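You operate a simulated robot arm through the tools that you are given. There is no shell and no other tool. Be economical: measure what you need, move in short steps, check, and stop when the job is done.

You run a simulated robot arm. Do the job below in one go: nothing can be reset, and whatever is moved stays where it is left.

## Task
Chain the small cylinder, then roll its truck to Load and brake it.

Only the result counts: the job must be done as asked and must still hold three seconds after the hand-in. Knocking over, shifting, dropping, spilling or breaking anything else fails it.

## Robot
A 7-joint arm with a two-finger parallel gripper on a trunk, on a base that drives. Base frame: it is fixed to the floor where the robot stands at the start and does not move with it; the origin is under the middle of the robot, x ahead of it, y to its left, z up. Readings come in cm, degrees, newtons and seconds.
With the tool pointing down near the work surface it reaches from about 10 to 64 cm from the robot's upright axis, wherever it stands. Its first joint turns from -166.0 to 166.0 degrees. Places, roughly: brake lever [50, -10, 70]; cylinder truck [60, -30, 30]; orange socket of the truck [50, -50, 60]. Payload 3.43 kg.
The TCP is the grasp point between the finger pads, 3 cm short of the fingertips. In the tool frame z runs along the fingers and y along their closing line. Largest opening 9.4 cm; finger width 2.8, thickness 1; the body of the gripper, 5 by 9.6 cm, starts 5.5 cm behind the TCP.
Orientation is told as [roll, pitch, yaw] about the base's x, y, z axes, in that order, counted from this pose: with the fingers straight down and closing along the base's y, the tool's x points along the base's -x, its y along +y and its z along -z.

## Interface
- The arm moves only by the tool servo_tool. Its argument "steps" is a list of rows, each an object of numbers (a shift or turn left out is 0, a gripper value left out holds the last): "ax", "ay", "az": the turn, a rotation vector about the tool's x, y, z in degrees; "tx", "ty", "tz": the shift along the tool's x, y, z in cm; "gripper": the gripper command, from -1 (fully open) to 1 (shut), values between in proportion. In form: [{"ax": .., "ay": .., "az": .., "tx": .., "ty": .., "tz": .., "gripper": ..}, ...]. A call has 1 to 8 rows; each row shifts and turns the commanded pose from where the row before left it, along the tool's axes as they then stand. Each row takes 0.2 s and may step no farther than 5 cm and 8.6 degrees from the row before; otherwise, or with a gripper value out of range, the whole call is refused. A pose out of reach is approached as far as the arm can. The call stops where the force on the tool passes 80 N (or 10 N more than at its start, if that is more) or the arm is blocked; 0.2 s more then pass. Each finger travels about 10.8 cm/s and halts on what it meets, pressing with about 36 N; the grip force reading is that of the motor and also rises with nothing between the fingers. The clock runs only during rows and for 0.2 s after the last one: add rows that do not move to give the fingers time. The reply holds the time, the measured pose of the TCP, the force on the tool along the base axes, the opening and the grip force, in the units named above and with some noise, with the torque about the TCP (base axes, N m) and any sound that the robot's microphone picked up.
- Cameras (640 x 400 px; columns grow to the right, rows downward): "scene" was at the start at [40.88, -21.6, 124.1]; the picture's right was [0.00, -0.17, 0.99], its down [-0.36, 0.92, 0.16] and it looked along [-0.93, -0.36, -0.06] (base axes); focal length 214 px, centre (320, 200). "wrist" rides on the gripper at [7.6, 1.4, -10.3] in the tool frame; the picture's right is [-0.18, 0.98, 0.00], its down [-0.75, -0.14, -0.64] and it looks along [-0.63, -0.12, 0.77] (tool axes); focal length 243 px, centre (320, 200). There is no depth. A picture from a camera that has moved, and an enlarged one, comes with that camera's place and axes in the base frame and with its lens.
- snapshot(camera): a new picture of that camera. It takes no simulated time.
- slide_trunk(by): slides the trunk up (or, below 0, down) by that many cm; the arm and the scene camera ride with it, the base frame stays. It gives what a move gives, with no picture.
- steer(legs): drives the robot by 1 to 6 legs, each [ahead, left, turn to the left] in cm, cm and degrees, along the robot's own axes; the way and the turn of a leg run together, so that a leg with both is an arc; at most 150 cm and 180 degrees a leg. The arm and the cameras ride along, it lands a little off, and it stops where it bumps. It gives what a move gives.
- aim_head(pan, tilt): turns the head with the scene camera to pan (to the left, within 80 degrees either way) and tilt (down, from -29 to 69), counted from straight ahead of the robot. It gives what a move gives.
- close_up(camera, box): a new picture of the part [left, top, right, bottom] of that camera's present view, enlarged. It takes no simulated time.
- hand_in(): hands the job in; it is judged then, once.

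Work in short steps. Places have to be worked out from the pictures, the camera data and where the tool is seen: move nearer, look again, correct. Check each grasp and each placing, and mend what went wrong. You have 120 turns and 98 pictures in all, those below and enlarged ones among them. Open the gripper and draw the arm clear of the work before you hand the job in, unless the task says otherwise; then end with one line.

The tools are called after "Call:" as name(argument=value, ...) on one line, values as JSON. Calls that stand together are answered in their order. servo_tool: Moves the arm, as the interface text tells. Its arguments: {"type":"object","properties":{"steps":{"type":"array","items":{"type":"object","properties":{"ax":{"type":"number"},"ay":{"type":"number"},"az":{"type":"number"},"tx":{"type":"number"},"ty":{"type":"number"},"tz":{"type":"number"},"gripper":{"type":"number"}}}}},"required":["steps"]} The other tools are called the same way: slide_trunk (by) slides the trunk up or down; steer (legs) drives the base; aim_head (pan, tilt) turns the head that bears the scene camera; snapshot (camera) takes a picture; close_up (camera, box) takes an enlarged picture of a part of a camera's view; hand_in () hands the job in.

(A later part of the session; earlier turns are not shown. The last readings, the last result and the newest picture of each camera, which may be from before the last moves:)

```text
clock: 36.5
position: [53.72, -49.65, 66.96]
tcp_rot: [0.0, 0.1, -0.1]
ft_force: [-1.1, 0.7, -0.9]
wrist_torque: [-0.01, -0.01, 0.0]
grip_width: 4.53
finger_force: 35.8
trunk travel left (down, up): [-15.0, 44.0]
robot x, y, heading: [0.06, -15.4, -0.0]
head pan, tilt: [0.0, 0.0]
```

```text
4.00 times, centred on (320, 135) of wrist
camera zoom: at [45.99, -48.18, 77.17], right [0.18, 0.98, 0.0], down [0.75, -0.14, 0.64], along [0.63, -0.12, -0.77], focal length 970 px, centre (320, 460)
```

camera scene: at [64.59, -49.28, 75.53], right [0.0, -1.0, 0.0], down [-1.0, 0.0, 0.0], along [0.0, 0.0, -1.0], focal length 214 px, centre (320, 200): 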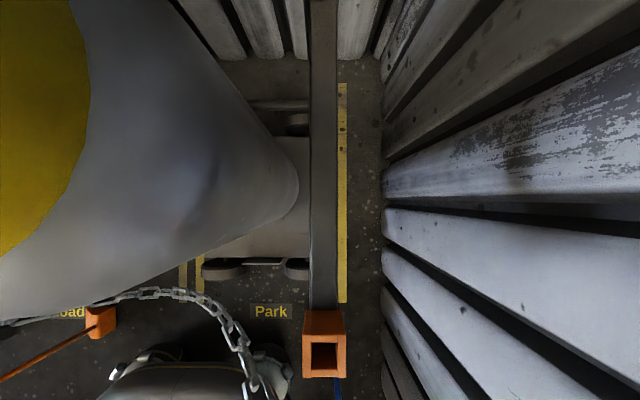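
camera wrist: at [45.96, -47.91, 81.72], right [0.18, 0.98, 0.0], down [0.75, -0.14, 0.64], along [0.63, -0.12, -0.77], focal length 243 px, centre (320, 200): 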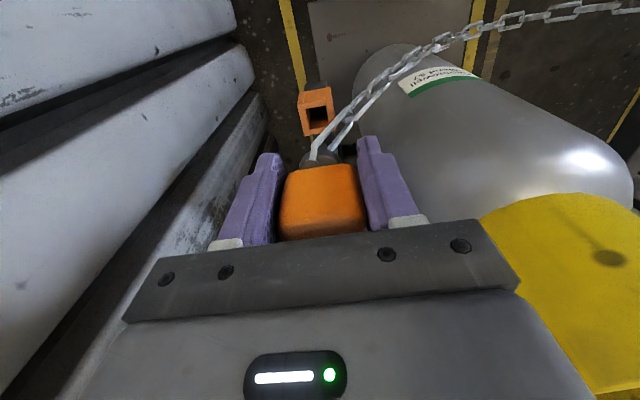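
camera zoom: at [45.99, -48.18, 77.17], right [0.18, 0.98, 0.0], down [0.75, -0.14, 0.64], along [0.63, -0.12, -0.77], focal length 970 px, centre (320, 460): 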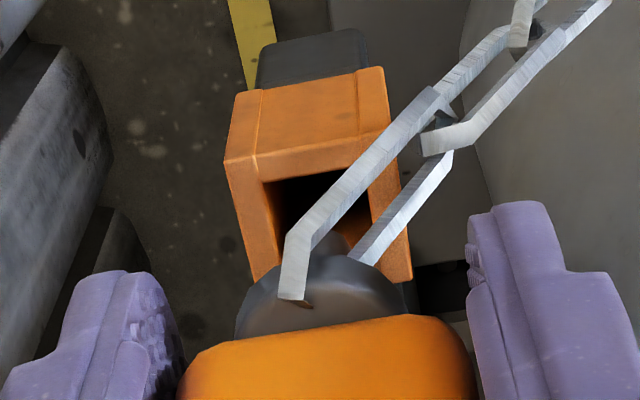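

The rounded plug tip is over the hole. Continue down in small steps.

Call:
servo_tool(steps=[{"tz": 0.7}, {"tz": 0.7}, {"tz": 0.7}])

Call:
close_up(camera="wrist", box=[270, 85, 370, 185])

```text
clock: 37.2
position: [53.82, -49.78, 64.7]
tcp_rot: [0.0, 0.0, 0.1]
ft_force: [-1.0, 0.2, -2.2]
wrist_torque: [-0.01, 0.0, -0.02]
grip_width: 4.51
finger_force: 36.1
trunk travel left (down, up): [-15.0, 44.0]
robot x, y, heading: [-0.08, -15.21, -0.2]
head pan, tilt: [0.0, 0.0]
```

```text
4.00 times, centred on (320, 135) of wrist
camera zoom: at [46.07, -48.26, 74.98], right [0.18, 0.98, 0.0], down [0.75, -0.14, 0.64], along [0.63, -0.12, -0.77], focal length 970 px, centre (320, 460)
```

zoom: 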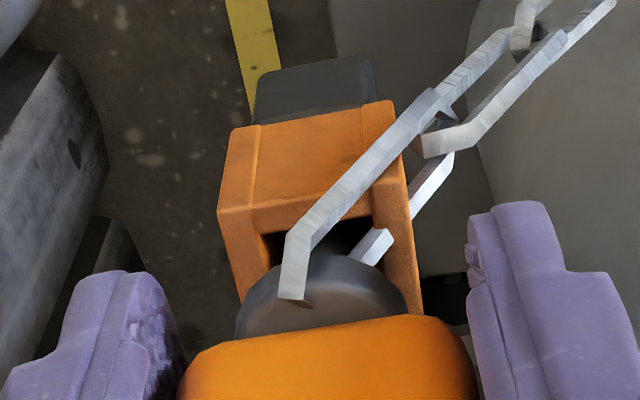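

No resistance; the plug is entering. Continue to seat.

Call:
servo_tool(steps=[{"tz": 0.6}, {"tz": 0.6}, {"tz": 0.5}, {}])

Call:
close_up(camera="wrist", box=[270, 85, 370, 185])

```text
clock: 38.2
position: [53.62, -49.78, 63.34]
tcp_rot: [0.0, -0.1, 0.0]
ft_force: [-1.4, 0.8, 12.5]
wrist_torque: [0.09, 0.08, 0.04]
grip_width: 4.53
finger_force: 35.7
trunk travel left (down, up): [-15.0, 44.0]
robot x, y, heading: [0.33, -14.99, 0.2]
head pan, tilt: [0.0, 0.0]
```

```text
4.00 times, centred on (320, 135) of wrist
camera zoom: at [46.02, -48.26, 73.48], right [0.18, 0.98, 0.0], down [0.75, -0.14, 0.64], along [0.63, -0.12, -0.77], focal length 970 px, centre (320, 460)
```

zoom: 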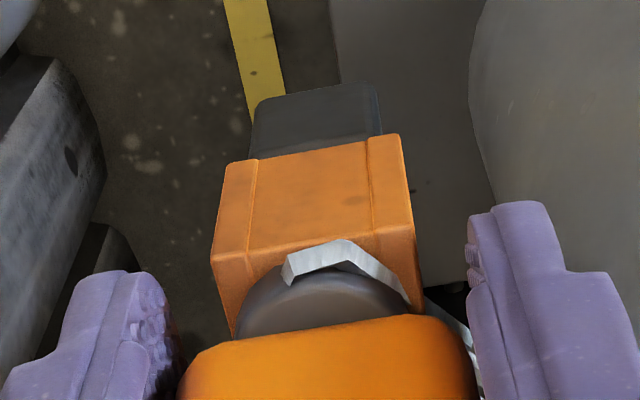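

The flange is on the socket (12 N). Press a bit further to see if it latches.

Call:
servo_tool(steps=[{"tz": 0.4}, {"tz": 0.4}, {}])

```text
clock: 39.0
position: [53.76, -49.69, 62.36]
tcp_rot: [-0.1, -0.2, -0.1]
ft_force: [3.7, -4.2, 23.4]
wrist_torque: [0.03, -0.3, -0.04]
grip_width: 4.52
finger_force: 35.5
trunk travel left (down, up): [-15.0, 44.0]
robot x, y, heading: [-0.16, -14.66, -0.0]
head pan, tilt: [0.0, 0.0]
```

It moved ~1 cm further with 23 N. Push slightly more and look.

Call:
servo_tool(steps=[{"tz": 0.4}, {}])

Call:
close_up(camera="wrist", box=[270, 85, 370, 185])

```text
clock: 39.6
position: [53.55, -49.63, 62.03]
tcp_rot: [0.0, -0.2, 0.0]
ft_force: [3.3, -2.3, 22.0]
wrist_torque: [-0.04, -0.19, -0.02]
grip_width: 4.54
finger_force: 35.9
trunk travel left (down, up): [-15.0, 44.0]
robot x, y, heading: [0.13, -14.96, 0.3]
head pan, tilt: [0.0, 0.0]
```

```text
4.00 times, centred on (320, 135) of wrist
camera zoom: at [45.94, -48.16, 72.2], right [0.18, 0.98, 0.0], down [0.75, -0.14, 0.64], along [0.63, -0.12, -0.77], focal length 970 px, centre (320, 460)
```

zoom: 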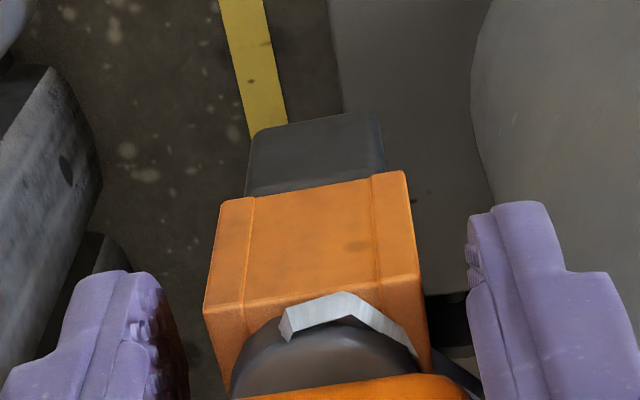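

The knob now only slips in the pads: it is seated. Release and rise.

Call:
servo_tool(steps=[{"gripper": -0.49}, {}, {"tz": -3}, {"tz": -4}, {"tz": -4, "tx": 2}])

Call:
aim_head(pan=0, tilt=45)

Call:
snapshot(camera="wrist")

Call:
snapshot(camera="scene")

```text
clock: 40.9
position: [51.59, -49.69, 72.84]
tcp_rot: [-0.1, 0.0, -0.1]
ft_force: [0.1, -0.5, -0.2]
wrist_torque: [0.01, 0.03, -0.01]
grip_width: 6.99
finger_force: 0.0
trunk travel left (down, up): [-15.0, 44.0]
robot x, y, heading: [-0.03, -14.93, 0.2]
head pan, tilt: [0.0, 0.0]
```

```text
clock: 42.0
position: [51.61, -49.87, 72.88]
tcp_rot: [0.0, 0.0, 0.0]
ft_force: [0.5, -0.4, 0.4]
wrist_torque: [0.0, 0.02, -0.03]
grip_width: 7.02
finger_force: 0.0
trunk travel left (down, up): [-15.0, 44.0]
robot x, y, heading: [0.18, -14.87, -0.1]
head pan, tilt: [0.0, 45.0]
```

```text
49 pictures are left
camera wrist: at [43.99, -48.26, 83.09], right [0.18, 0.98, 0.0], down [0.75, -0.14, 0.64], along [0.63, -0.12, -0.77], focal length 243 px, centre (320, 200)
```

wrist: 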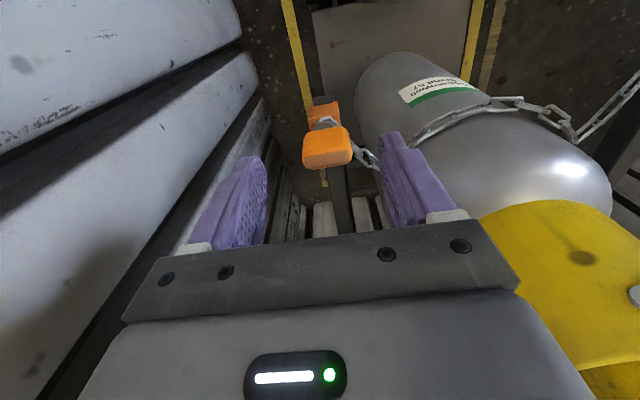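

```text
48 pictures are left
camera scene: at [55.54, -49.64, 77.78], right [0.0, -1.0, 0.0], down [-0.71, 0.0, 0.71], along [-0.71, 0.0, -0.71], focal length 214 px, centre (320, 200)
```

scene: 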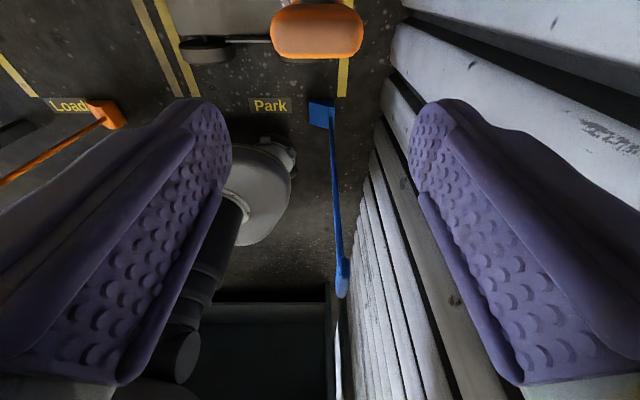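

Chain is in and hangs across the cylinder. Now back the hand off and inspect the brake from the front-right.

Call:
servo_tool(steps=[{"tz": -4, "tx": 2}, {"tz": -4, "tx": 2}, {"tz": -4, "tx": 2}, {"tx": 2, "ty": 4}, {"tx": 2, "ty": 4}, {"tx": 1.5, "ty": 4.5}, {"ty": 4.8}, {"ty": 4.8}])

Call:
snapshot(camera="wrist")

```text
clock: 43.8
position: [40.38, -27.38, 84.85]
tcp_rot: [0.0, 0.0, -0.2]
ft_force: [0.6, 0.0, -0.1]
wrist_torque: [0.0, 0.0, 0.0]
grip_width: 7.02
finger_force: 0.1
trunk travel left (down, up): [-15.0, 44.0]
robot x, y, heading: [-0.04, -14.86, -0.0]
head pan, tilt: [0.0, 45.0]
```

```text
47 pictures are left
camera wrist: at [32.72, -25.94, 95.11], right [0.19, 0.98, 0.0], down [0.75, -0.14, 0.64], along [0.63, -0.12, -0.77], focal length 243 px, centre (320, 200)
```

wrist: 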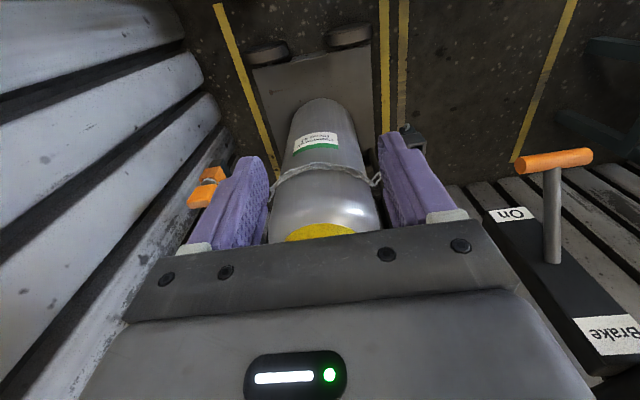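

Chain lies across the cylinder. The lever points ~30° below horizontal from pivot (59.5,-5,79) to T-bar (50,-5,73.5), "On" at the bottom. I'll stand behind the Load pole: back 14, then left 37.

Call:
servo_tool(steps=[{"tz": -4.5}, {"tz": -4.5}, {"tz": -4.5}])

Call:
steer(legs=[[-15, 0, 0]])

Call:
snapshot(camera="scene")

```text
clock: 44.6
position: [40.11, -27.45, 98.62]
tcp_rot: [0.0, 0.1, 0.0]
ft_force: [-0.3, 0.6, 0.0]
wrist_torque: [0.0, -0.02, 0.0]
grip_width: 7.02
finger_force: 0.1
trunk travel left (down, up): [-15.0, 44.0]
robot x, y, heading: [0.08, -15.21, 0.1]
head pan, tilt: [0.0, 45.0]
```

```text
clock: 45.9
position: [25.19, -27.61, 98.44]
tcp_rot: [0.0, 0.0, 0.0]
ft_force: [0.1, 1.4, -0.1]
wrist_torque: [0.02, -0.02, 0.0]
grip_width: 7.0
finger_force: 0.0
trunk travel left (down, up): [-15.0, 44.0]
robot x, y, heading: [-15.02, -14.88, -0.3]
head pan, tilt: [0.0, 45.0]
```

```text
46 pictures are left
camera scene: at [29.04, -27.49, 103.29], right [0.0, -1.0, 0.0], down [-0.71, 0.0, 0.71], along [-0.71, 0.0, -0.71], focal length 214 px, centre (320, 200)
```

scene: 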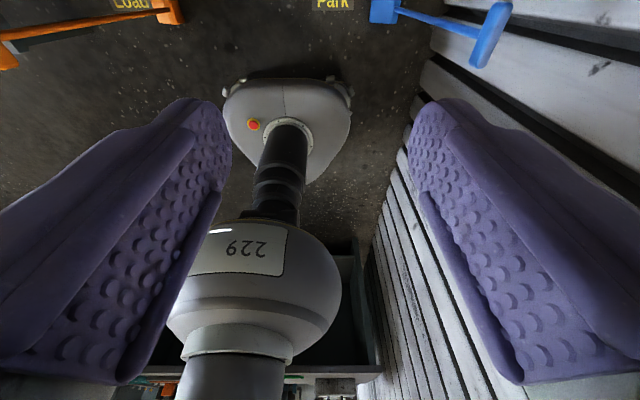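

Gap to the orange wedge in x is ~10 cm or more. Drive left to behind it.

Call:
steer(legs=[[0, 37, 0]])

Call:
aim_head(pan=0, tilt=10)

Call:
snapshot(camera="scene")

Call:
snapshot(camera="wrist")

```text
clock: 48.3
position: [25.31, 8.93, 98.3]
tcp_rot: [0.0, 0.0, -0.1]
ft_force: [-0.3, -0.4, 0.2]
wrist_torque: [0.02, -0.04, 0.04]
grip_width: 7.01
finger_force: 0.0
trunk travel left (down, up): [-15.0, 44.0]
robot x, y, heading: [-14.91, 21.78, -0.4]
head pan, tilt: [0.0, 45.0]
```

```text
clock: 49.3
position: [25.24, 9.03, 98.37]
tcp_rot: [-0.1, 0.0, -0.1]
ft_force: [0.3, -0.6, 0.3]
wrist_torque: [-0.01, -0.02, -0.02]
grip_width: 7.02
finger_force: 0.0
trunk travel left (down, up): [-15.0, 44.0]
robot x, y, heading: [-14.91, 22.02, -0.0]
head pan, tilt: [0.0, 10.0]
```

```text
45 pictures are left
camera scene: at [34.65, 9.04, 102.1], right [0.0, -1.0, 0.0], down [-0.98, 0.0, 0.17], along [-0.17, 0.0, -0.98], focal length 214 px, centre (320, 200)
```

scene: 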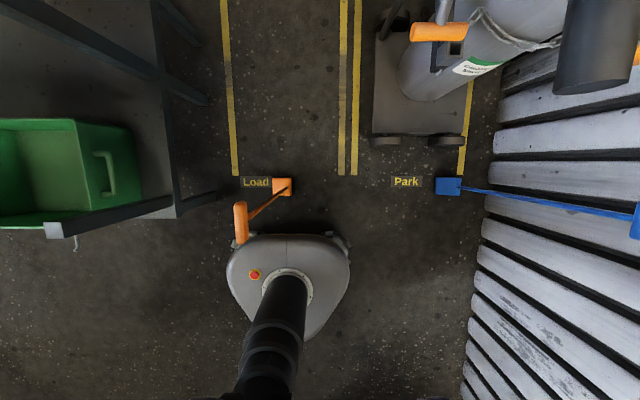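

```text
44 pictures are left
camera wrist: at [17.63, 10.45, 108.58], right [0.19, 0.98, 0.0], down [0.75, -0.14, 0.64], along [0.63, -0.12, -0.77], focal length 243 px, centre (320, 200)
```

wrist: 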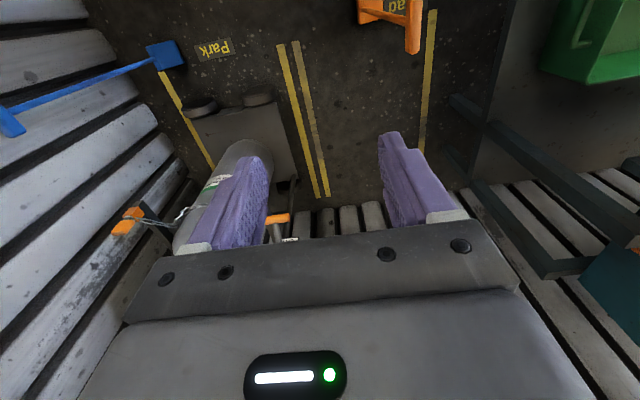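

Standing clear behind the pole. Move the hand above the tube's end at (40.5,-5.1).

Call:
servo_tool(steps=[{"tx": -3.05, "ty": -2.83}, {"tx": -3.05, "ty": -2.83}, {"tx": -3.05, "ty": -2.83}, {"tx": -3.05, "ty": -2.83}, {"tx": -3.05, "ty": -2.83}, {}])

Call:
snapshot(camera="wrist")

Call:
aim_head(pan=0, tilt=45)

Call:
snapshot(camera="scene")

```text
clock: 50.7
position: [40.78, -5.26, 98.11]
tcp_rot: [0.0, -0.1, -0.2]
ft_force: [0.4, 0.5, -0.1]
wrist_torque: [0.02, -0.01, 0.01]
grip_width: 7.0
finger_force: 0.1
trunk travel left (down, up): [-15.0, 44.0]
robot x, y, heading: [-14.88, 21.42, -0.3]
head pan, tilt: [0.0, 10.0]
```

```text
43 pictures are left
camera wrist: at [33.12, -3.79, 108.44], right [0.19, 0.98, 0.0], down [0.75, -0.14, 0.64], along [0.63, -0.12, -0.77], focal length 243 px, centre (320, 200)
```

wrist: 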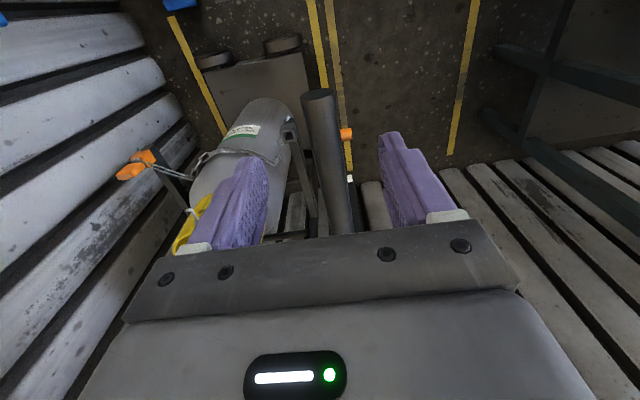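

```text
clock: 51.7
position: [40.82, -5.28, 98.13]
tcp_rot: [0.0, 0.0, -0.1]
ft_force: [0.0, 0.1, 0.1]
wrist_torque: [0.0, -0.02, 0.01]
grip_width: 7.0
finger_force: 0.1
trunk travel left (down, up): [-15.0, 44.0]
robot x, y, heading: [-15.03, 21.28, -0.3]
head pan, tilt: [0.0, 45.0]
```

```text
42 pictures are left
camera scene: at [44.65, -5.15, 103.14], right [0.0, -1.0, 0.0], down [-0.71, 0.0, 0.71], along [-0.71, 0.0, -0.71], focal length 214 px, centre (320, 200)
```

scene: 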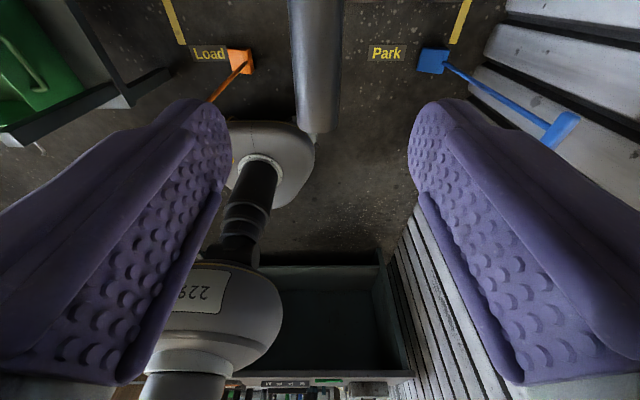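

Tube is centred. Descend to z 91 and grip.

Call:
servo_tool(steps=[{"tz": 3.5}, {"tz": 3.6}, {"gripper": 0.2}, {"gripper": 1}, {}, {}])

Call:
snapshot(camera="scene")

```text
clock: 53.1
position: [40.36, -5.12, 91.34]
tcp_rot: [0.0, 0.0, -0.1]
ft_force: [-1.6, 3.4, -1.9]
wrist_torque: [0.1, -0.75, 0.5]
grip_width: 2.57
finger_force: 44.3
trunk travel left (down, up): [-15.0, 44.0]
robot x, y, heading: [-14.74, 21.55, -0.2]
head pan, tilt: [0.0, 45.0]
```

```text
41 pictures are left
camera scene: at [44.35, -5.06, 96.19], right [0.0, -1.0, 0.0], down [-0.71, 0.0, 0.71], along [-0.71, 0.0, -0.71], focal length 214 px, centre (320, 200)
```

scene: 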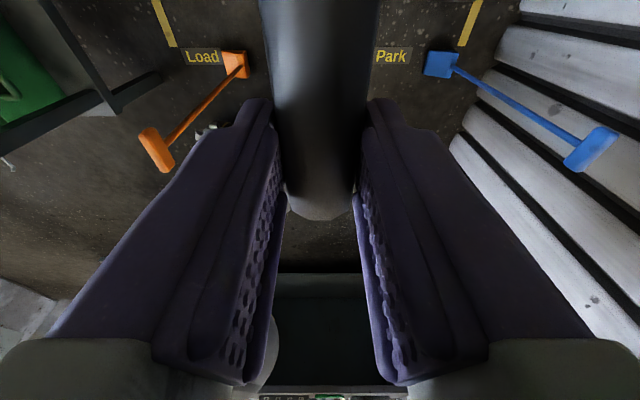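

Tube gripped (2.6 cm). Test-pull gently to the left.

Call:
servo_tool(steps=[{"ty": 0.5}, {"ty": 0.5}, {"ty": 0.5}, {}])

```text
clock: 54.1
position: [40.5, -5.08, 91.34]
tcp_rot: [-0.2, -0.2, -0.6]
ft_force: [14.5, -65.6, 9.8]
wrist_torque: [-0.91, -0.11, 1.02]
grip_width: 2.59
finger_force: 44.7
trunk travel left (down, up): [-15.0, 44.0]
robot x, y, heading: [-15.0, 21.83, -0.5]
head pan, tilt: [0.0, 45.0]
```

66 N without motion: the brake is on (lever down toward "On"). Relax, release and lift off the tube; the lever must be raised first.

Call:
servo_tool(steps=[{"ty": -0.8}, {"ty": -0.7}, {"gripper": -0.3}, {}, {"tz": -3}, {"tz": -4}])

Call:
steer(legs=[[0, -27, 0], [8, 0, 0]])

```text
clock: 55.5
position: [40.42, -4.95, 98.24]
tcp_rot: [0.0, 0.0, 0.0]
ft_force: [-0.2, -0.3, -0.3]
wrist_torque: [0.0, -0.01, -0.02]
grip_width: 6.1
finger_force: 0.1
trunk travel left (down, up): [-15.0, 44.0]
robot x, y, heading: [-15.27, 21.55, -0.0]
head pan, tilt: [0.0, 45.0]
```

```text
clock: 58.1
position: [48.53, -32.25, 98.21]
tcp_rot: [0.0, 0.1, -0.1]
ft_force: [0.1, -0.5, -0.3]
wrist_torque: [0.01, -0.02, -0.02]
grip_width: 6.12
finger_force: 0.0
trunk travel left (down, up): [-15.0, 44.0]
robot x, y, heading: [-6.76, -5.57, 0.0]
head pan, tilt: [0.0, 45.0]
```

Bring the hand to (36,-18,88), then pitch it forward to horizontal.

Call:
servo_tool(steps=[{"tx": 2.5, "ty": 2.8, "tz": 2, "gripper": 1}, {"tx": 2.5, "ty": 2.8, "tz": 2}, {"tx": 2.5, "ty": 2.8, "tz": 2}, {"tx": 2.5, "ty": 2.8, "tz": 2}, {"tx": 2.5, "ty": 2.8, "tz": 2}])

Call:
servo_tool(steps=[{"ay": -8.5}, {"ay": -8.5}, {"ay": -8.5}, {"ay": -8.5}, {"ay": -8.5}, {"ay": -8.5}])

```text
clock: 59.3
position: [36.14, -18.17, 88.41]
tcp_rot: [0.0, 0.0, -0.1]
ft_force: [-0.1, -0.4, 0.8]
wrist_torque: [-0.01, 0.0, 0.03]
grip_width: 0.02
finger_force: 32.7
trunk travel left (down, up): [-15.0, 44.0]
robot x, y, heading: [-6.67, -5.9, -0.1]
head pan, tilt: [0.0, 45.0]
```

```text
clock: 60.7
position: [36.05, -18.23, 88.25]
tcp_rot: [0.1, -51.2, 0.0]
ft_force: [0.2, -0.1, 0.4]
wrist_torque: [-0.03, 0.04, -0.02]
grip_width: 0.0
finger_force: 33.0
trunk travel left (down, up): [-15.0, 44.0]
robot x, y, heading: [-6.8, -5.56, -0.2]
head pan, tilt: [0.0, 45.0]
```

Call:
servo_tool(steps=[{"ay": -8.5}, {"ay": -8.5}, {"ay": -8.5}, {"ay": -8.5}, {"ay": -4.5}])

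Call:
snapshot(camera="wrist")

Call:
snapshot(camera="scene")

```text
clock: 61.9
position: [35.91, -18.31, 88.28]
tcp_rot: [-3.9, -89.6, 3.8]
ft_force: [0.2, -0.5, -1.0]
wrist_torque: [-0.01, 0.0, 0.03]
grip_width: 0.0
finger_force: 32.9
trunk travel left (down, up): [-15.0, 44.0]
robot x, y, heading: [-7.0, -5.41, -0.1]
head pan, tilt: [0.0, 45.0]
```

```text
40 pictures are left
camera wrist: at [25.63, -16.8, 80.75], right [0.0, 0.98, 0.18], down [-0.64, -0.14, 0.76], along [0.77, -0.12, 0.63], focal length 243 px, centre (320, 200)
```

wrist: 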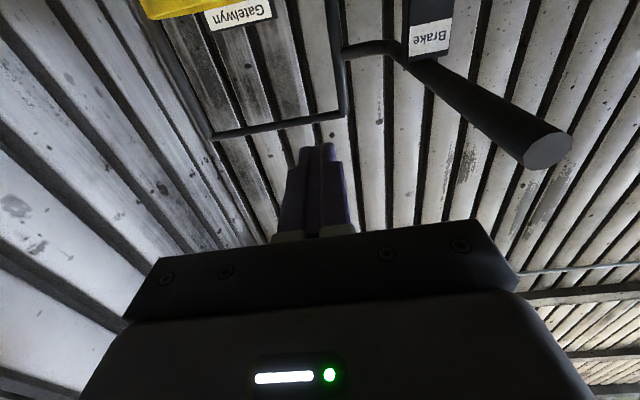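

```text
39 pictures are left
camera scene: at [31.11, -18.17, 92.31], right [0.0, -1.0, 0.0], down [-0.71, 0.0, -0.7], along [0.7, 0.0, -0.71], focal length 214 px, centre (320, 200)
```

scene: 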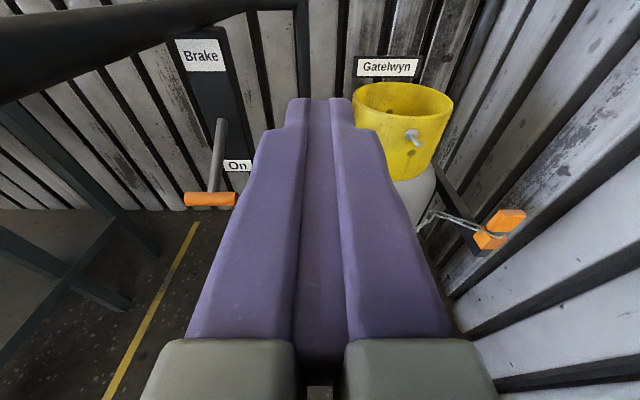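

Now a fine upright view: lever hangs toward "On", T-bar ≈(49.5,-5,73.7). Lower the hand to z 69 and shift beneath it in y.

Call:
servo_tool(steps=[{"tx": 4.8}, {"tx": 4.8}, {"tx": 4.8}, {"tx": 4.7}, {"ty": 4.4}, {"ty": 4.4}, {"ty": 4.4}])

Call:
snapshot(camera="scene")

Call:
snapshot(camera="wrist")

```text
clock: 63.5
position: [35.99, -4.98, 69.13]
tcp_rot: [-4.5, -89.5, 4.4]
ft_force: [-1.2, -0.1, 0.0]
wrist_torque: [-0.02, -0.01, 0.01]
grip_width: 0.01
finger_force: 33.1
trunk travel left (down, up): [-15.0, 44.0]
robot x, y, heading: [-7.07, -5.55, -0.2]
head pan, tilt: [0.0, 45.0]
```

```text
38 pictures are left
camera scene: at [31.08, -4.95, 73.2], right [0.0, -1.0, 0.0], down [-0.71, 0.0, -0.7], along [0.7, 0.0, -0.71], focal length 214 px, centre (320, 200)
```

scene: 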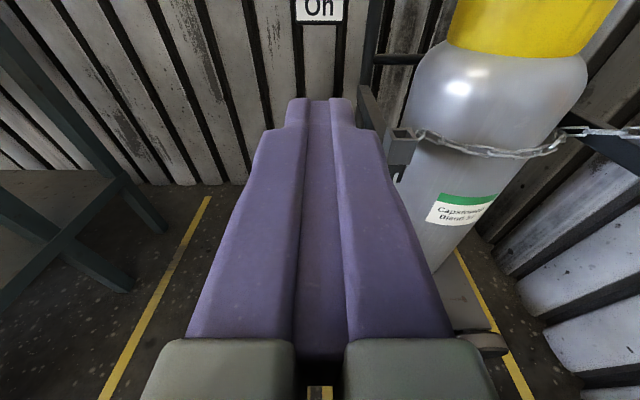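

```text
37 pictures are left
camera wrist: at [25.58, -3.58, 61.65], right [0.0, 0.98, 0.18], down [-0.64, -0.14, 0.76], along [0.77, -0.12, 0.62], focal length 243 px, centre (320, 200)
```

wrist: 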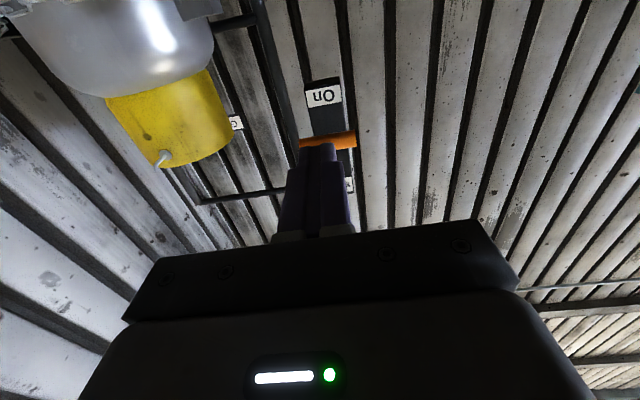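

T-bar at z≈73, above my fingers (top 70.5). Slide forward 13 cm underneath.

Call:
servo_tool(steps=[{"tz": 4.5}, {"tz": 4.5}, {"tz": 4}, {}])

Call:
snapshot(camera="wrist")

Call:
aim_head(pan=0, tilt=10)

Call:
snapshot(camera="scene")

```text
clock: 64.5
position: [49.1, -5.02, 68.99]
tcp_rot: [-1.0, -89.5, 0.9]
ft_force: [0.5, 0.7, -0.3]
wrist_torque: [-0.03, 0.01, 0.01]
grip_width: 0.0
finger_force: 32.6
trunk travel left (down, up): [-15.0, 44.0]
robot x, y, heading: [-6.75, -5.4, -0.3]
head pan, tilt: [0.0, 45.0]
```

```text
36 pictures are left
camera wrist: at [38.7, -3.63, 61.44], right [0.0, 0.98, 0.18], down [-0.64, -0.14, 0.76], along [0.77, -0.12, 0.62], focal length 243 px, centre (320, 200)
```

wrist: 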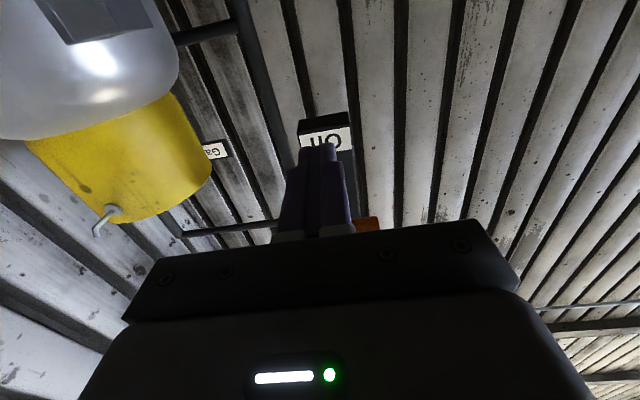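

```text
clock: 65.5
position: [48.99, -5.04, 69.1]
tcp_rot: [-0.7, -89.6, 0.6]
ft_force: [0.1, -0.1, -0.1]
wrist_torque: [-0.04, -0.01, -0.01]
grip_width: 0.02
finger_force: 32.6
trunk travel left (down, up): [-15.0, 44.0]
robot x, y, heading: [-7.06, -5.44, -0.1]
head pan, tilt: [0.0, 10.0]
```

```text
35 pictures are left
camera scene: at [45.38, -5.01, 78.47], right [0.0, -1.0, 0.0], down [-0.18, 0.0, -0.98], along [0.98, 0.0, -0.18], focal length 214 px, centre (320, 200)
```

scene: 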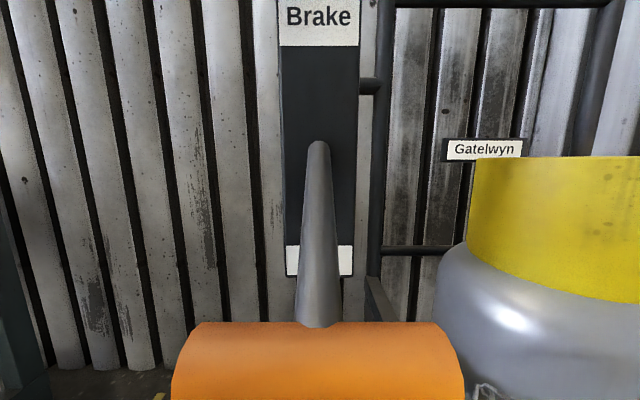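

Fingers are under the T-bar. Raise in steps.

Call:
servo_tool(steps=[{"tx": -1}, {"tx": -1}, {"tx": -1}, {"tx": -1}, {"tx": -1}])

Call:
snapshot(camera="scene")

```text
clock: 66.7
position: [48.98, -5.0, 73.98]
tcp_rot: [-0.4, -89.5, 0.4]
ft_force: [-0.7, -0.5, -0.6]
wrist_torque: [-0.01, 0.01, 0.0]
grip_width: 0.01
finger_force: 32.9
trunk travel left (down, up): [-15.0, 44.0]
robot x, y, heading: [-6.59, -5.34, -0.2]
head pan, tilt: [0.0, 10.0]
```

```text
34 pictures are left
camera scene: at [45.31, -4.9, 83.48], right [0.0, -1.0, 0.0], down [-0.18, 0.0, -0.98], along [0.98, 0.0, -0.18], focal length 214 px, centre (320, 200)
```

scene: 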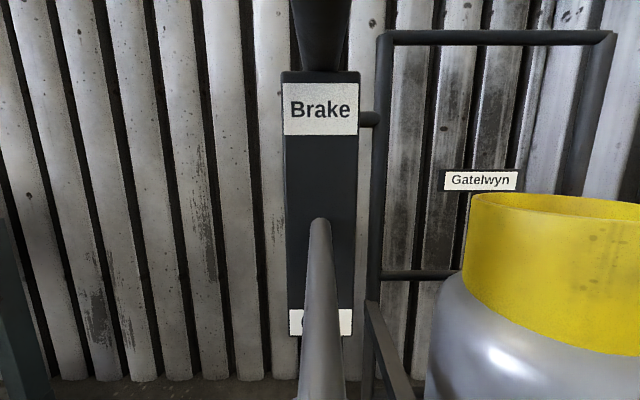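

Barely any force; check whether the lever follows.

Call:
aim_head(pan=0, tilt=45)

Call:
snapshot(camera="scene")

```text
clock: 67.7
position: [48.91, -5.05, 73.97]
tcp_rot: [-0.7, -89.6, 0.6]
ft_force: [0.3, 0.8, -0.5]
wrist_torque: [0.03, 0.01, -0.03]
grip_width: 0.01
finger_force: 33.2
trunk travel left (down, up): [-15.0, 44.0]
robot x, y, heading: [-7.15, -5.1, -0.2]
head pan, tilt: [0.0, 45.0]
```

```text
33 pictures are left
camera scene: at [44.09, -4.92, 77.99], right [0.0, -1.0, 0.0], down [-0.71, 0.0, -0.7], along [0.7, 0.0, -0.71], focal length 214 px, centre (320, 200)
```

scene: 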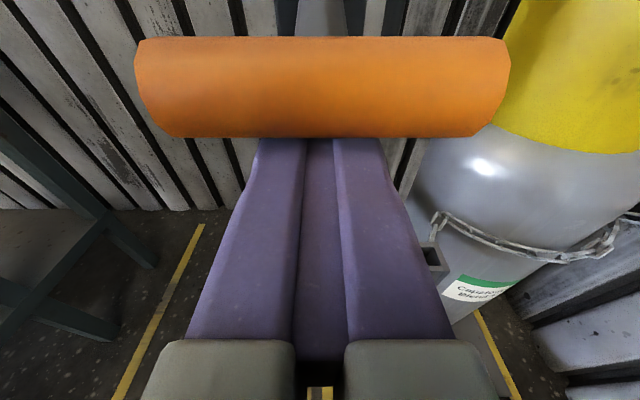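

The bar rides on the fingers and rises. Continue.

Call:
servo_tool(steps=[{"tx": -1}, {"tx": -1}, {"tx": -1}, {"tx": -1}, {"tx": -1}])

Call:
snapshot(camera="scene")

```text
clock: 68.9
position: [48.89, -4.91, 78.82]
tcp_rot: [-1.8, -89.1, 1.7]
ft_force: [-5.4, -0.8, -24.1]
wrist_torque: [0.03, -2.47, 0.0]
grip_width: 0.0
finger_force: 33.1
trunk travel left (down, up): [-15.0, 44.0]
robot x, y, heading: [-6.81, -5.68, -0.3]
head pan, tilt: [0.0, 45.0]
```

```text
32 pictures are left
camera scene: at [43.98, -4.95, 82.72], right [0.0, -1.0, 0.0], down [-0.73, 0.0, -0.69], along [0.69, 0.0, -0.73], focal length 214 px, centre (320, 200)
```

scene: 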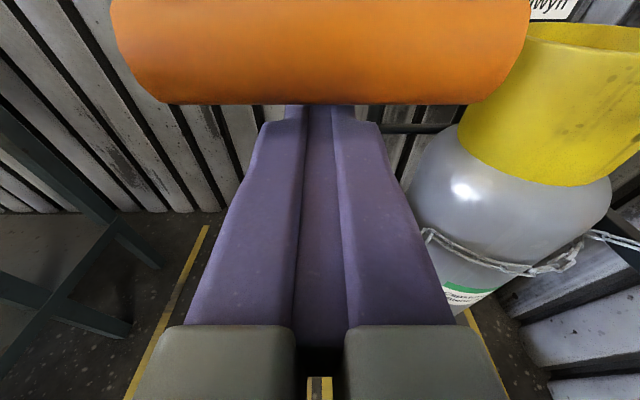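

The torque shows a contact 10 cm behind the TCP: the hand touches the tube above. Lower 2 cm, then pitch the fingers upward so the hand sits lower.

Call:
servo_tool(steps=[{"tx": 1}, {"tx": 1.2}, {}])

Call:
snapshot(camera="scene")

```text
clock: 69.7
position: [48.96, -5.02, 76.84]
tcp_rot: [1.0, -89.5, -1.1]
ft_force: [0.4, 1.3, -0.2]
wrist_torque: [-0.02, 0.01, 0.0]
grip_width: 0.0
finger_force: 32.7
trunk travel left (down, up): [-15.0, 44.0]
robot x, y, heading: [-6.87, -5.44, 0.0]
head pan, tilt: [0.0, 45.0]
```

```text
31 pictures are left
camera scene: at [44.15, -4.86, 80.87], right [0.0, -1.0, 0.0], down [-0.71, 0.0, -0.7], along [0.7, 0.0, -0.71], focal length 214 px, centre (320, 200)
```

scene: 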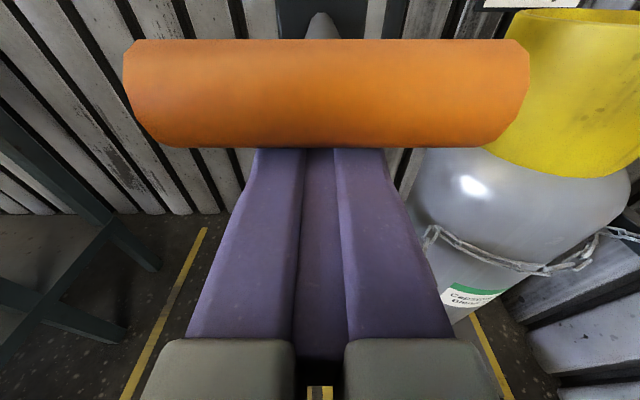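

The lever rests on the fingers. Pitch up 34° about the TCP, then raise.

Call:
servo_tool(steps=[{"tx": 1}, {"ay": -8.5}, {"ay": -8.5}, {"ay": -8.5}, {"ay": -8.5}, {}])

Call:
snapshot(camera="scene")

```text
clock: 70.5
position: [48.98, -4.84, 75.41]
tcp_rot: [-178.3, -75.2, 178.7]
ft_force: [50.7, 27.7, -5.8]
wrist_torque: [-0.8, 0.79, -3.82]
grip_width: 0.0
finger_force: 32.5
trunk travel left (down, up): [-15.0, 44.0]
robot x, y, heading: [-6.99, -5.64, -0.0]
head pan, tilt: [0.0, 45.0]
stopped in row 4: the force on the tool passed its limit at 209 N (the readings are from after the stop); the commanded pose is now the measured one
```

```text
30 pictures are left
camera scene: at [43.31, -4.77, 78.0], right [0.01, -1.0, 0.01], down [-0.5, -0.01, -0.86], along [0.86, 0.0, -0.5], focal length 214 px, centre (320, 200)
```

scene: 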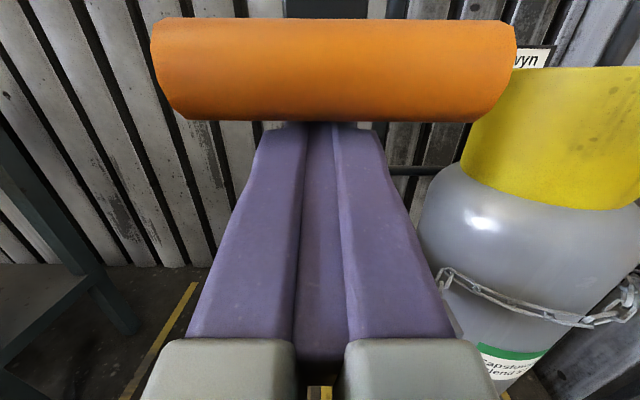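

A hard contact (209 N) well behind the fingers, likely arm against something. Undo the pitch to relieve it.

Call:
servo_tool(steps=[{"ay": 8.5}, {"ay": 6.3}, {}])

Call:
aim_head(pan=0, tilt=69)

Call:
snapshot(camera="scene")

```text
clock: 71.3
position: [49.14, -4.9, 75.41]
tcp_rot: [-124.3, -89.7, 124.6]
ft_force: [-0.7, -0.3, -0.8]
wrist_torque: [0.0, 0.02, -0.02]
grip_width: 0.0
finger_force: 33.1
trunk travel left (down, up): [-15.0, 44.0]
robot x, y, heading: [-6.6, -5.39, -0.1]
head pan, tilt: [0.0, 45.0]
```

```text
clock: 72.2
position: [49.06, -4.8, 75.44]
tcp_rot: [-129.6, -89.7, 129.9]
ft_force: [-0.1, -1.1, -0.8]
wrist_torque: [0.03, 0.01, 0.01]
grip_width: 0.0
finger_force: 32.6
trunk travel left (down, up): [-15.0, 44.0]
robot x, y, heading: [-6.78, -5.65, 0.0]
head pan, tilt: [0.0, 68.8]
```

```text
29 pictures are left
camera scene: at [41.59, -4.8, 76.51], right [0.0, -1.0, 0.0], down [-0.93, -0.01, -0.37], along [0.37, 0.0, -0.93], focal length 214 px, centre (320, 200)
```

scene: 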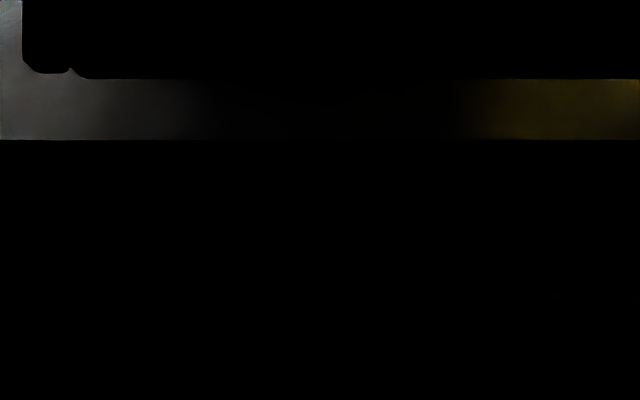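

The head camera mount rides on the hand's upper side and hit the tube/forearm. I'll retract and roll the hand 90° so it sits on the right side instead.

Call:
servo_tool(steps=[{"tx": 3}, {"tx": 3}, {"tz": -4.5}, {"tz": -4.5}, {"tz": -4.5}])

Call:
aim_head(pan=0, tilt=20)

Call:
snapshot(camera="scene")

```text
clock: 73.2
position: [41.26, -4.99, 69.02]
tcp_rot: [-16.1, -88.5, 16.8]
ft_force: [58.3, 24.2, -27.4]
wrist_torque: [-1.57, 0.51, -2.95]
grip_width: 0.0
finger_force: 32.6
trunk travel left (down, up): [-15.0, 44.0]
robot x, y, heading: [-7.02, -5.44, -0.1]
head pan, tilt: [0.0, 68.8]
stopped in row 4: the force on the tool passed its limit at 258 N (the readings are from after the stop); the commanded pose is now the measured one
```

```text
clock: 74.4
position: [41.23, -5.02, 69.04]
tcp_rot: [-14.3, -88.6, 14.9]
ft_force: [84.5, 38.2, -27.7]
wrist_torque: [-2.69, 2.41, -4.93]
grip_width: 0.0
finger_force: 32.8
trunk travel left (down, up): [-15.0, 44.0]
robot x, y, heading: [-6.73, -5.72, -0.2]
head pan, tilt: [0.0, 20.0]
```

```text
28 pictures are left
camera scene: at [37.71, -4.9, 76.91], right [0.01, -1.0, 0.01], down [-0.36, -0.01, -0.93], along [0.93, 0.01, -0.36], focal length 214 px, centre (320, 200)
```

scene: 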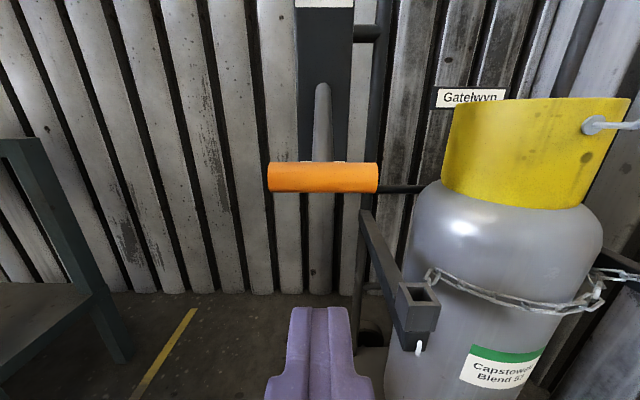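

Self-contact again while folding back. Go forward 2 cm to relieve, and retreat with the base instead.

Call:
servo_tool(steps=[{"tz": 2.5}, {}])

Call:
steer(legs=[[-15, 0, 0]])

```text
clock: 75.0
position: [43.8, -5.08, 69.04]
tcp_rot: [-14.6, -88.9, 15.0]
ft_force: [-0.4, 0.4, -0.5]
wrist_torque: [0.0, 0.01, 0.02]
grip_width: 0.0
finger_force: 32.7
trunk travel left (down, up): [-15.0, 44.0]
robot x, y, heading: [-6.7, -5.49, -0.1]
head pan, tilt: [0.0, 20.0]
```

```text
clock: 76.4
position: [28.84, -4.93, 69.17]
tcp_rot: [-15.6, -88.9, 16.3]
ft_force: [-0.7, -0.5, -0.4]
wrist_torque: [-0.01, 0.01, 0.0]
grip_width: 0.0
finger_force: 32.7
trunk travel left (down, up): [-15.0, 44.0]
robot x, y, heading: [-21.85, -5.7, 0.2]
head pan, tilt: [0.0, 20.0]
```

Clear. Extend a little and roll the hand by +90° about its axis.

Call:
servo_tool(steps=[{"tz": 3}, {"az": 8.2}, {"az": 8.2}, {"az": 8.2}, {"az": 8.2}, {"az": 8.2}])

Call:
servo_tool(steps=[{"az": 8.2}, {"az": 8.2}, {"az": 8.2}, {"az": 8.2}, {"az": 8.2}, {"az": 8}])

Call:
snapshot(camera="scene")

```text
clock: 77.8
position: [31.87, -4.8, 69.06]
tcp_rot: [88.2, -49.2, -88.0]
ft_force: [0.1, 0.0, 0.0]
wrist_torque: [0.03, -0.01, 0.0]
grip_width: 0.01
finger_force: 33.0
trunk travel left (down, up): [-15.0, 44.0]
robot x, y, heading: [-21.56, -6.04, 0.1]
head pan, tilt: [0.0, 20.0]
```

```text
clock: 79.2
position: [31.84, -4.91, 69.07]
tcp_rot: [88.8, -0.2, -89.3]
ft_force: [0.3, 0.6, -0.5]
wrist_torque: [0.0, 0.02, -0.02]
grip_width: 0.0
finger_force: 32.9
trunk travel left (down, up): [-15.0, 44.0]
robot x, y, heading: [-21.58, -5.53, 0.2]
head pan, tilt: [0.0, 20.0]
```

```text
27 pictures are left
camera scene: at [28.18, -12.58, 69.19], right [-0.02, 0.0, -1.0], down [-0.35, 0.94, 0.0], along [0.94, 0.35, -0.02], focal length 214 px, centre (320, 200)
```

scene: 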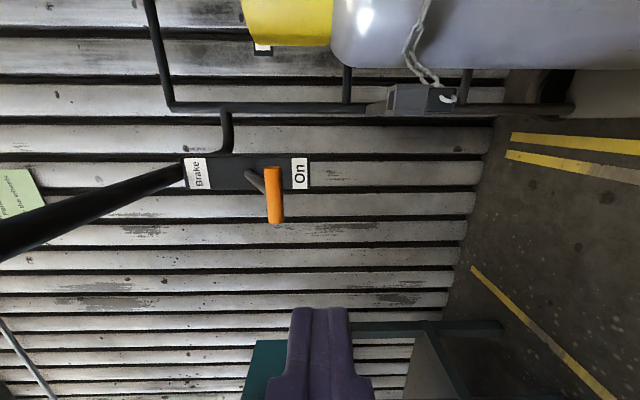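

Hand is rolled, head to the right. Drive forward 12 cm with the fingers staying below the T-bar level.

Call:
close_up(camera="scene", box=[0, 160, 64, 240])

Call:
steer(legs=[[12, 0, 0]])

Call:
servo_tool(steps=[{"tz": 2.8}, {"tz": 2.5}, {}])

Call:
snapshot(camera="scene")

```text
5.00 times, centred on (32, 200) of scene
camera zoom: at [28.18, -12.58, 69.19], right [-0.02, 0.0, -1.0], down [-0.35, 0.94, 0.0], along [0.94, 0.35, -0.02], focal length 1072 px, centre (1760, 200)
```

zoom: 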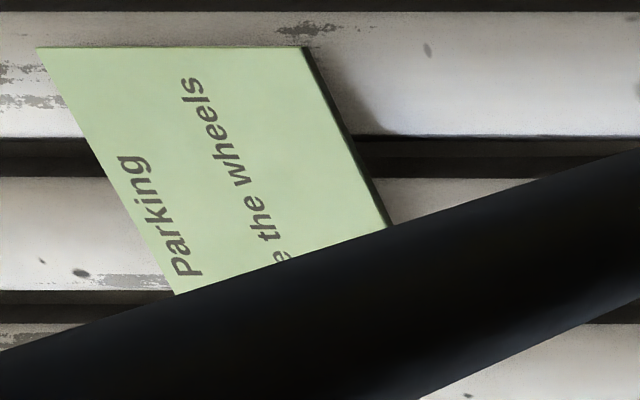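

```text
clock: 80.4
position: [43.85, -4.82, 69.15]
tcp_rot: [88.8, -0.2, -89.3]
ft_force: [-0.4, 0.4, -0.5]
wrist_torque: [-0.01, -0.01, 0.02]
grip_width: 0.0
finger_force: 33.4
trunk travel left (down, up): [-15.0, 44.0]
robot x, y, heading: [-9.66, -5.63, -0.0]
head pan, tilt: [0.0, 20.0]
```

```text
clock: 81.2
position: [49.28, -4.86, 68.85]
tcp_rot: [88.7, -0.2, -89.2]
ft_force: [0.2, -0.4, 0.9]
wrist_torque: [0.01, 0.0, 0.01]
grip_width: 0.03
finger_force: 32.5
trunk travel left (down, up): [-15.0, 44.0]
robot x, y, heading: [-9.21, -5.22, 0.0]
head pan, tilt: [0.0, 20.0]
```

```text
25 pictures are left
camera scene: at [45.71, -12.5, 69.1], right [-0.02, -0.01, -1.0], down [-0.35, 0.94, 0.0], along [0.94, 0.35, -0.02], focal length 214 px, centre (320, 200)
```

scene: 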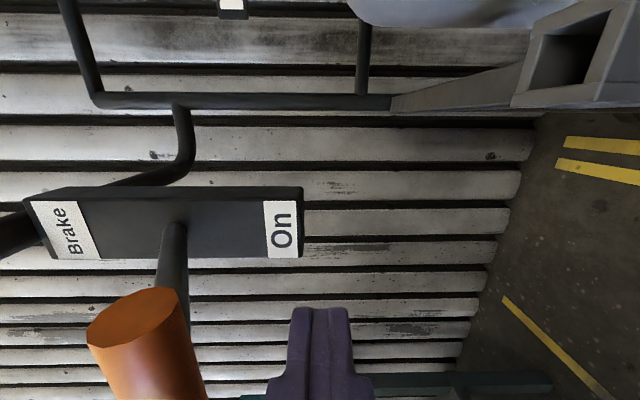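

Fingers under the bar, head well clear on the right. Raise 8 cm.

Call:
servo_tool(steps=[{"ty": 1}, {"ty": 1}, {"ty": 1}, {"ty": 1}, {"ty": 1}, {"ty": 1}, {"ty": 1}, {"ty": 1}])

Call:
snapshot(camera="scene")

```text
clock: 82.4
position: [48.49, -4.56, 72.97]
tcp_rot: [87.6, -0.2, -89.1]
ft_force: [-12.9, -0.6, -6.3]
wrist_torque: [0.12, -0.18, -0.17]
grip_width: 0.0
finger_force: 33.1
trunk travel left (down, up): [-15.0, 44.0]
robot x, y, heading: [-10.14, -5.33, -0.1]
head pan, tilt: [0.0, 20.0]
stopped in row 6: the force on the tool passed its limit at 88 N (the readings are from after the stop); the commanded pose is now the measured one
```

```text
24 pictures are left
camera scene: at [44.86, -12.34, 73.07], right [-0.04, 0.0, -1.0], down [-0.36, 0.93, 0.01], along [0.93, 0.36, -0.04], focal length 214 px, centre (320, 200)
```

scene: 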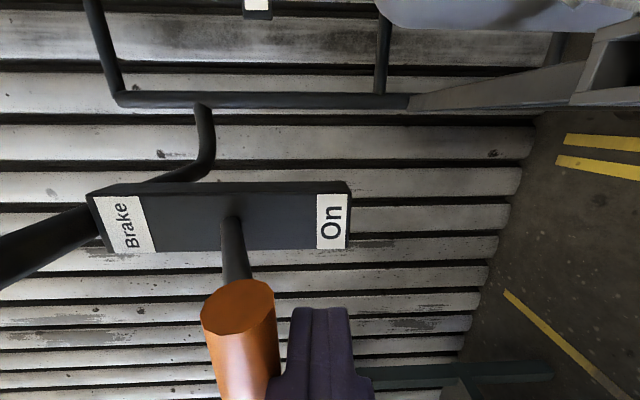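

The bar catches on the finger's shoulder. Back out and take the bar between opened fingers (flat inner pads), offset right of the lever shaft.

Call:
servo_tool(steps=[{"ty": -1.5}, {"tz": -3.5}, {"tz": -3.5}, {"tx": -2.6, "ty": 1.2, "gripper": 0.1}, {"ty": 1}, {}])

Call:
snapshot(camera="scene")

Call:
snapshot(camera="wrist")

```text
clock: 83.8
position: [41.57, -7.28, 74.04]
tcp_rot: [87.8, -0.2, -89.0]
ft_force: [-0.2, 0.5, -0.8]
wrist_torque: [-0.01, 0.02, 0.04]
grip_width: 4.24
finger_force: 0.0
trunk travel left (down, up): [-15.0, 44.0]
robot x, y, heading: [-9.63, -5.42, -0.0]
head pan, tilt: [0.0, 20.0]
```

```text
23 pictures are left
camera scene: at [38.03, -15.05, 74.27], right [-0.04, 0.0, -1.0], down [-0.36, 0.93, 0.01], along [0.93, 0.36, -0.04], focal length 214 px, centre (320, 200)
```

scene: 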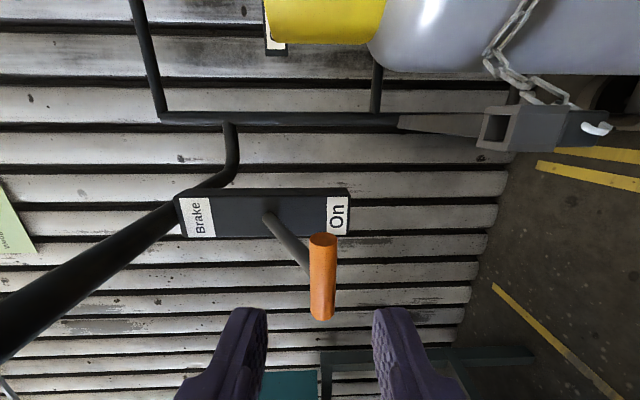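

```text
22 pictures are left
camera wrist: at [31.26, 0.18, 75.8], right [0.04, -0.18, 0.98], down [-0.63, -0.76, -0.11], along [0.77, -0.62, -0.14], focal length 243 px, centre (320, 200)
```

wrist: 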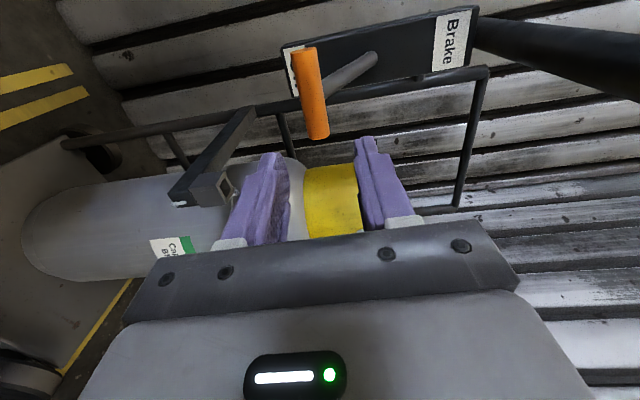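

The bar is level with the gap between the fingers. Move forward 8 cm to straddle it.

Call:
servo_tool(steps=[{"tz": 4}, {"tz": 3.6}, {}])

Call:
snapshot(camera="scene")

```text
clock: 84.6
position: [49.32, -7.13, 73.53]
tcp_rot: [87.7, -0.1, -89.1]
ft_force: [0.2, 0.4, -0.2]
wrist_torque: [-0.01, 0.0, 0.0]
grip_width: 4.23
finger_force: 0.1
trunk travel left (down, up): [-15.0, 44.0]
robot x, y, heading: [-10.29, -5.66, -0.1]
head pan, tilt: [0.0, 20.0]
```

```text
21 pictures are left
camera scene: at [45.75, -14.85, 73.81], right [-0.04, 0.0, -1.0], down [-0.36, 0.93, 0.01], along [0.93, 0.36, -0.04], focal length 214 px, centre (320, 200)
```

scene: 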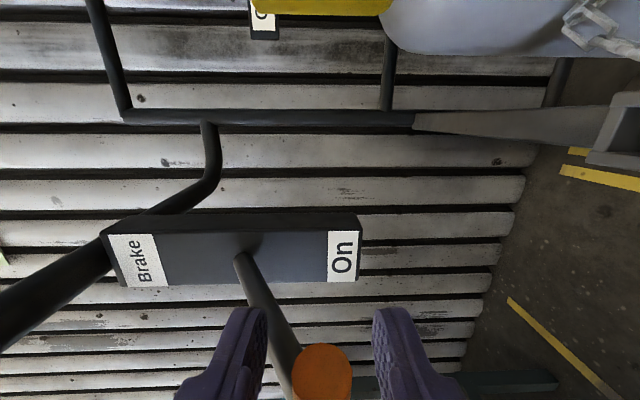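

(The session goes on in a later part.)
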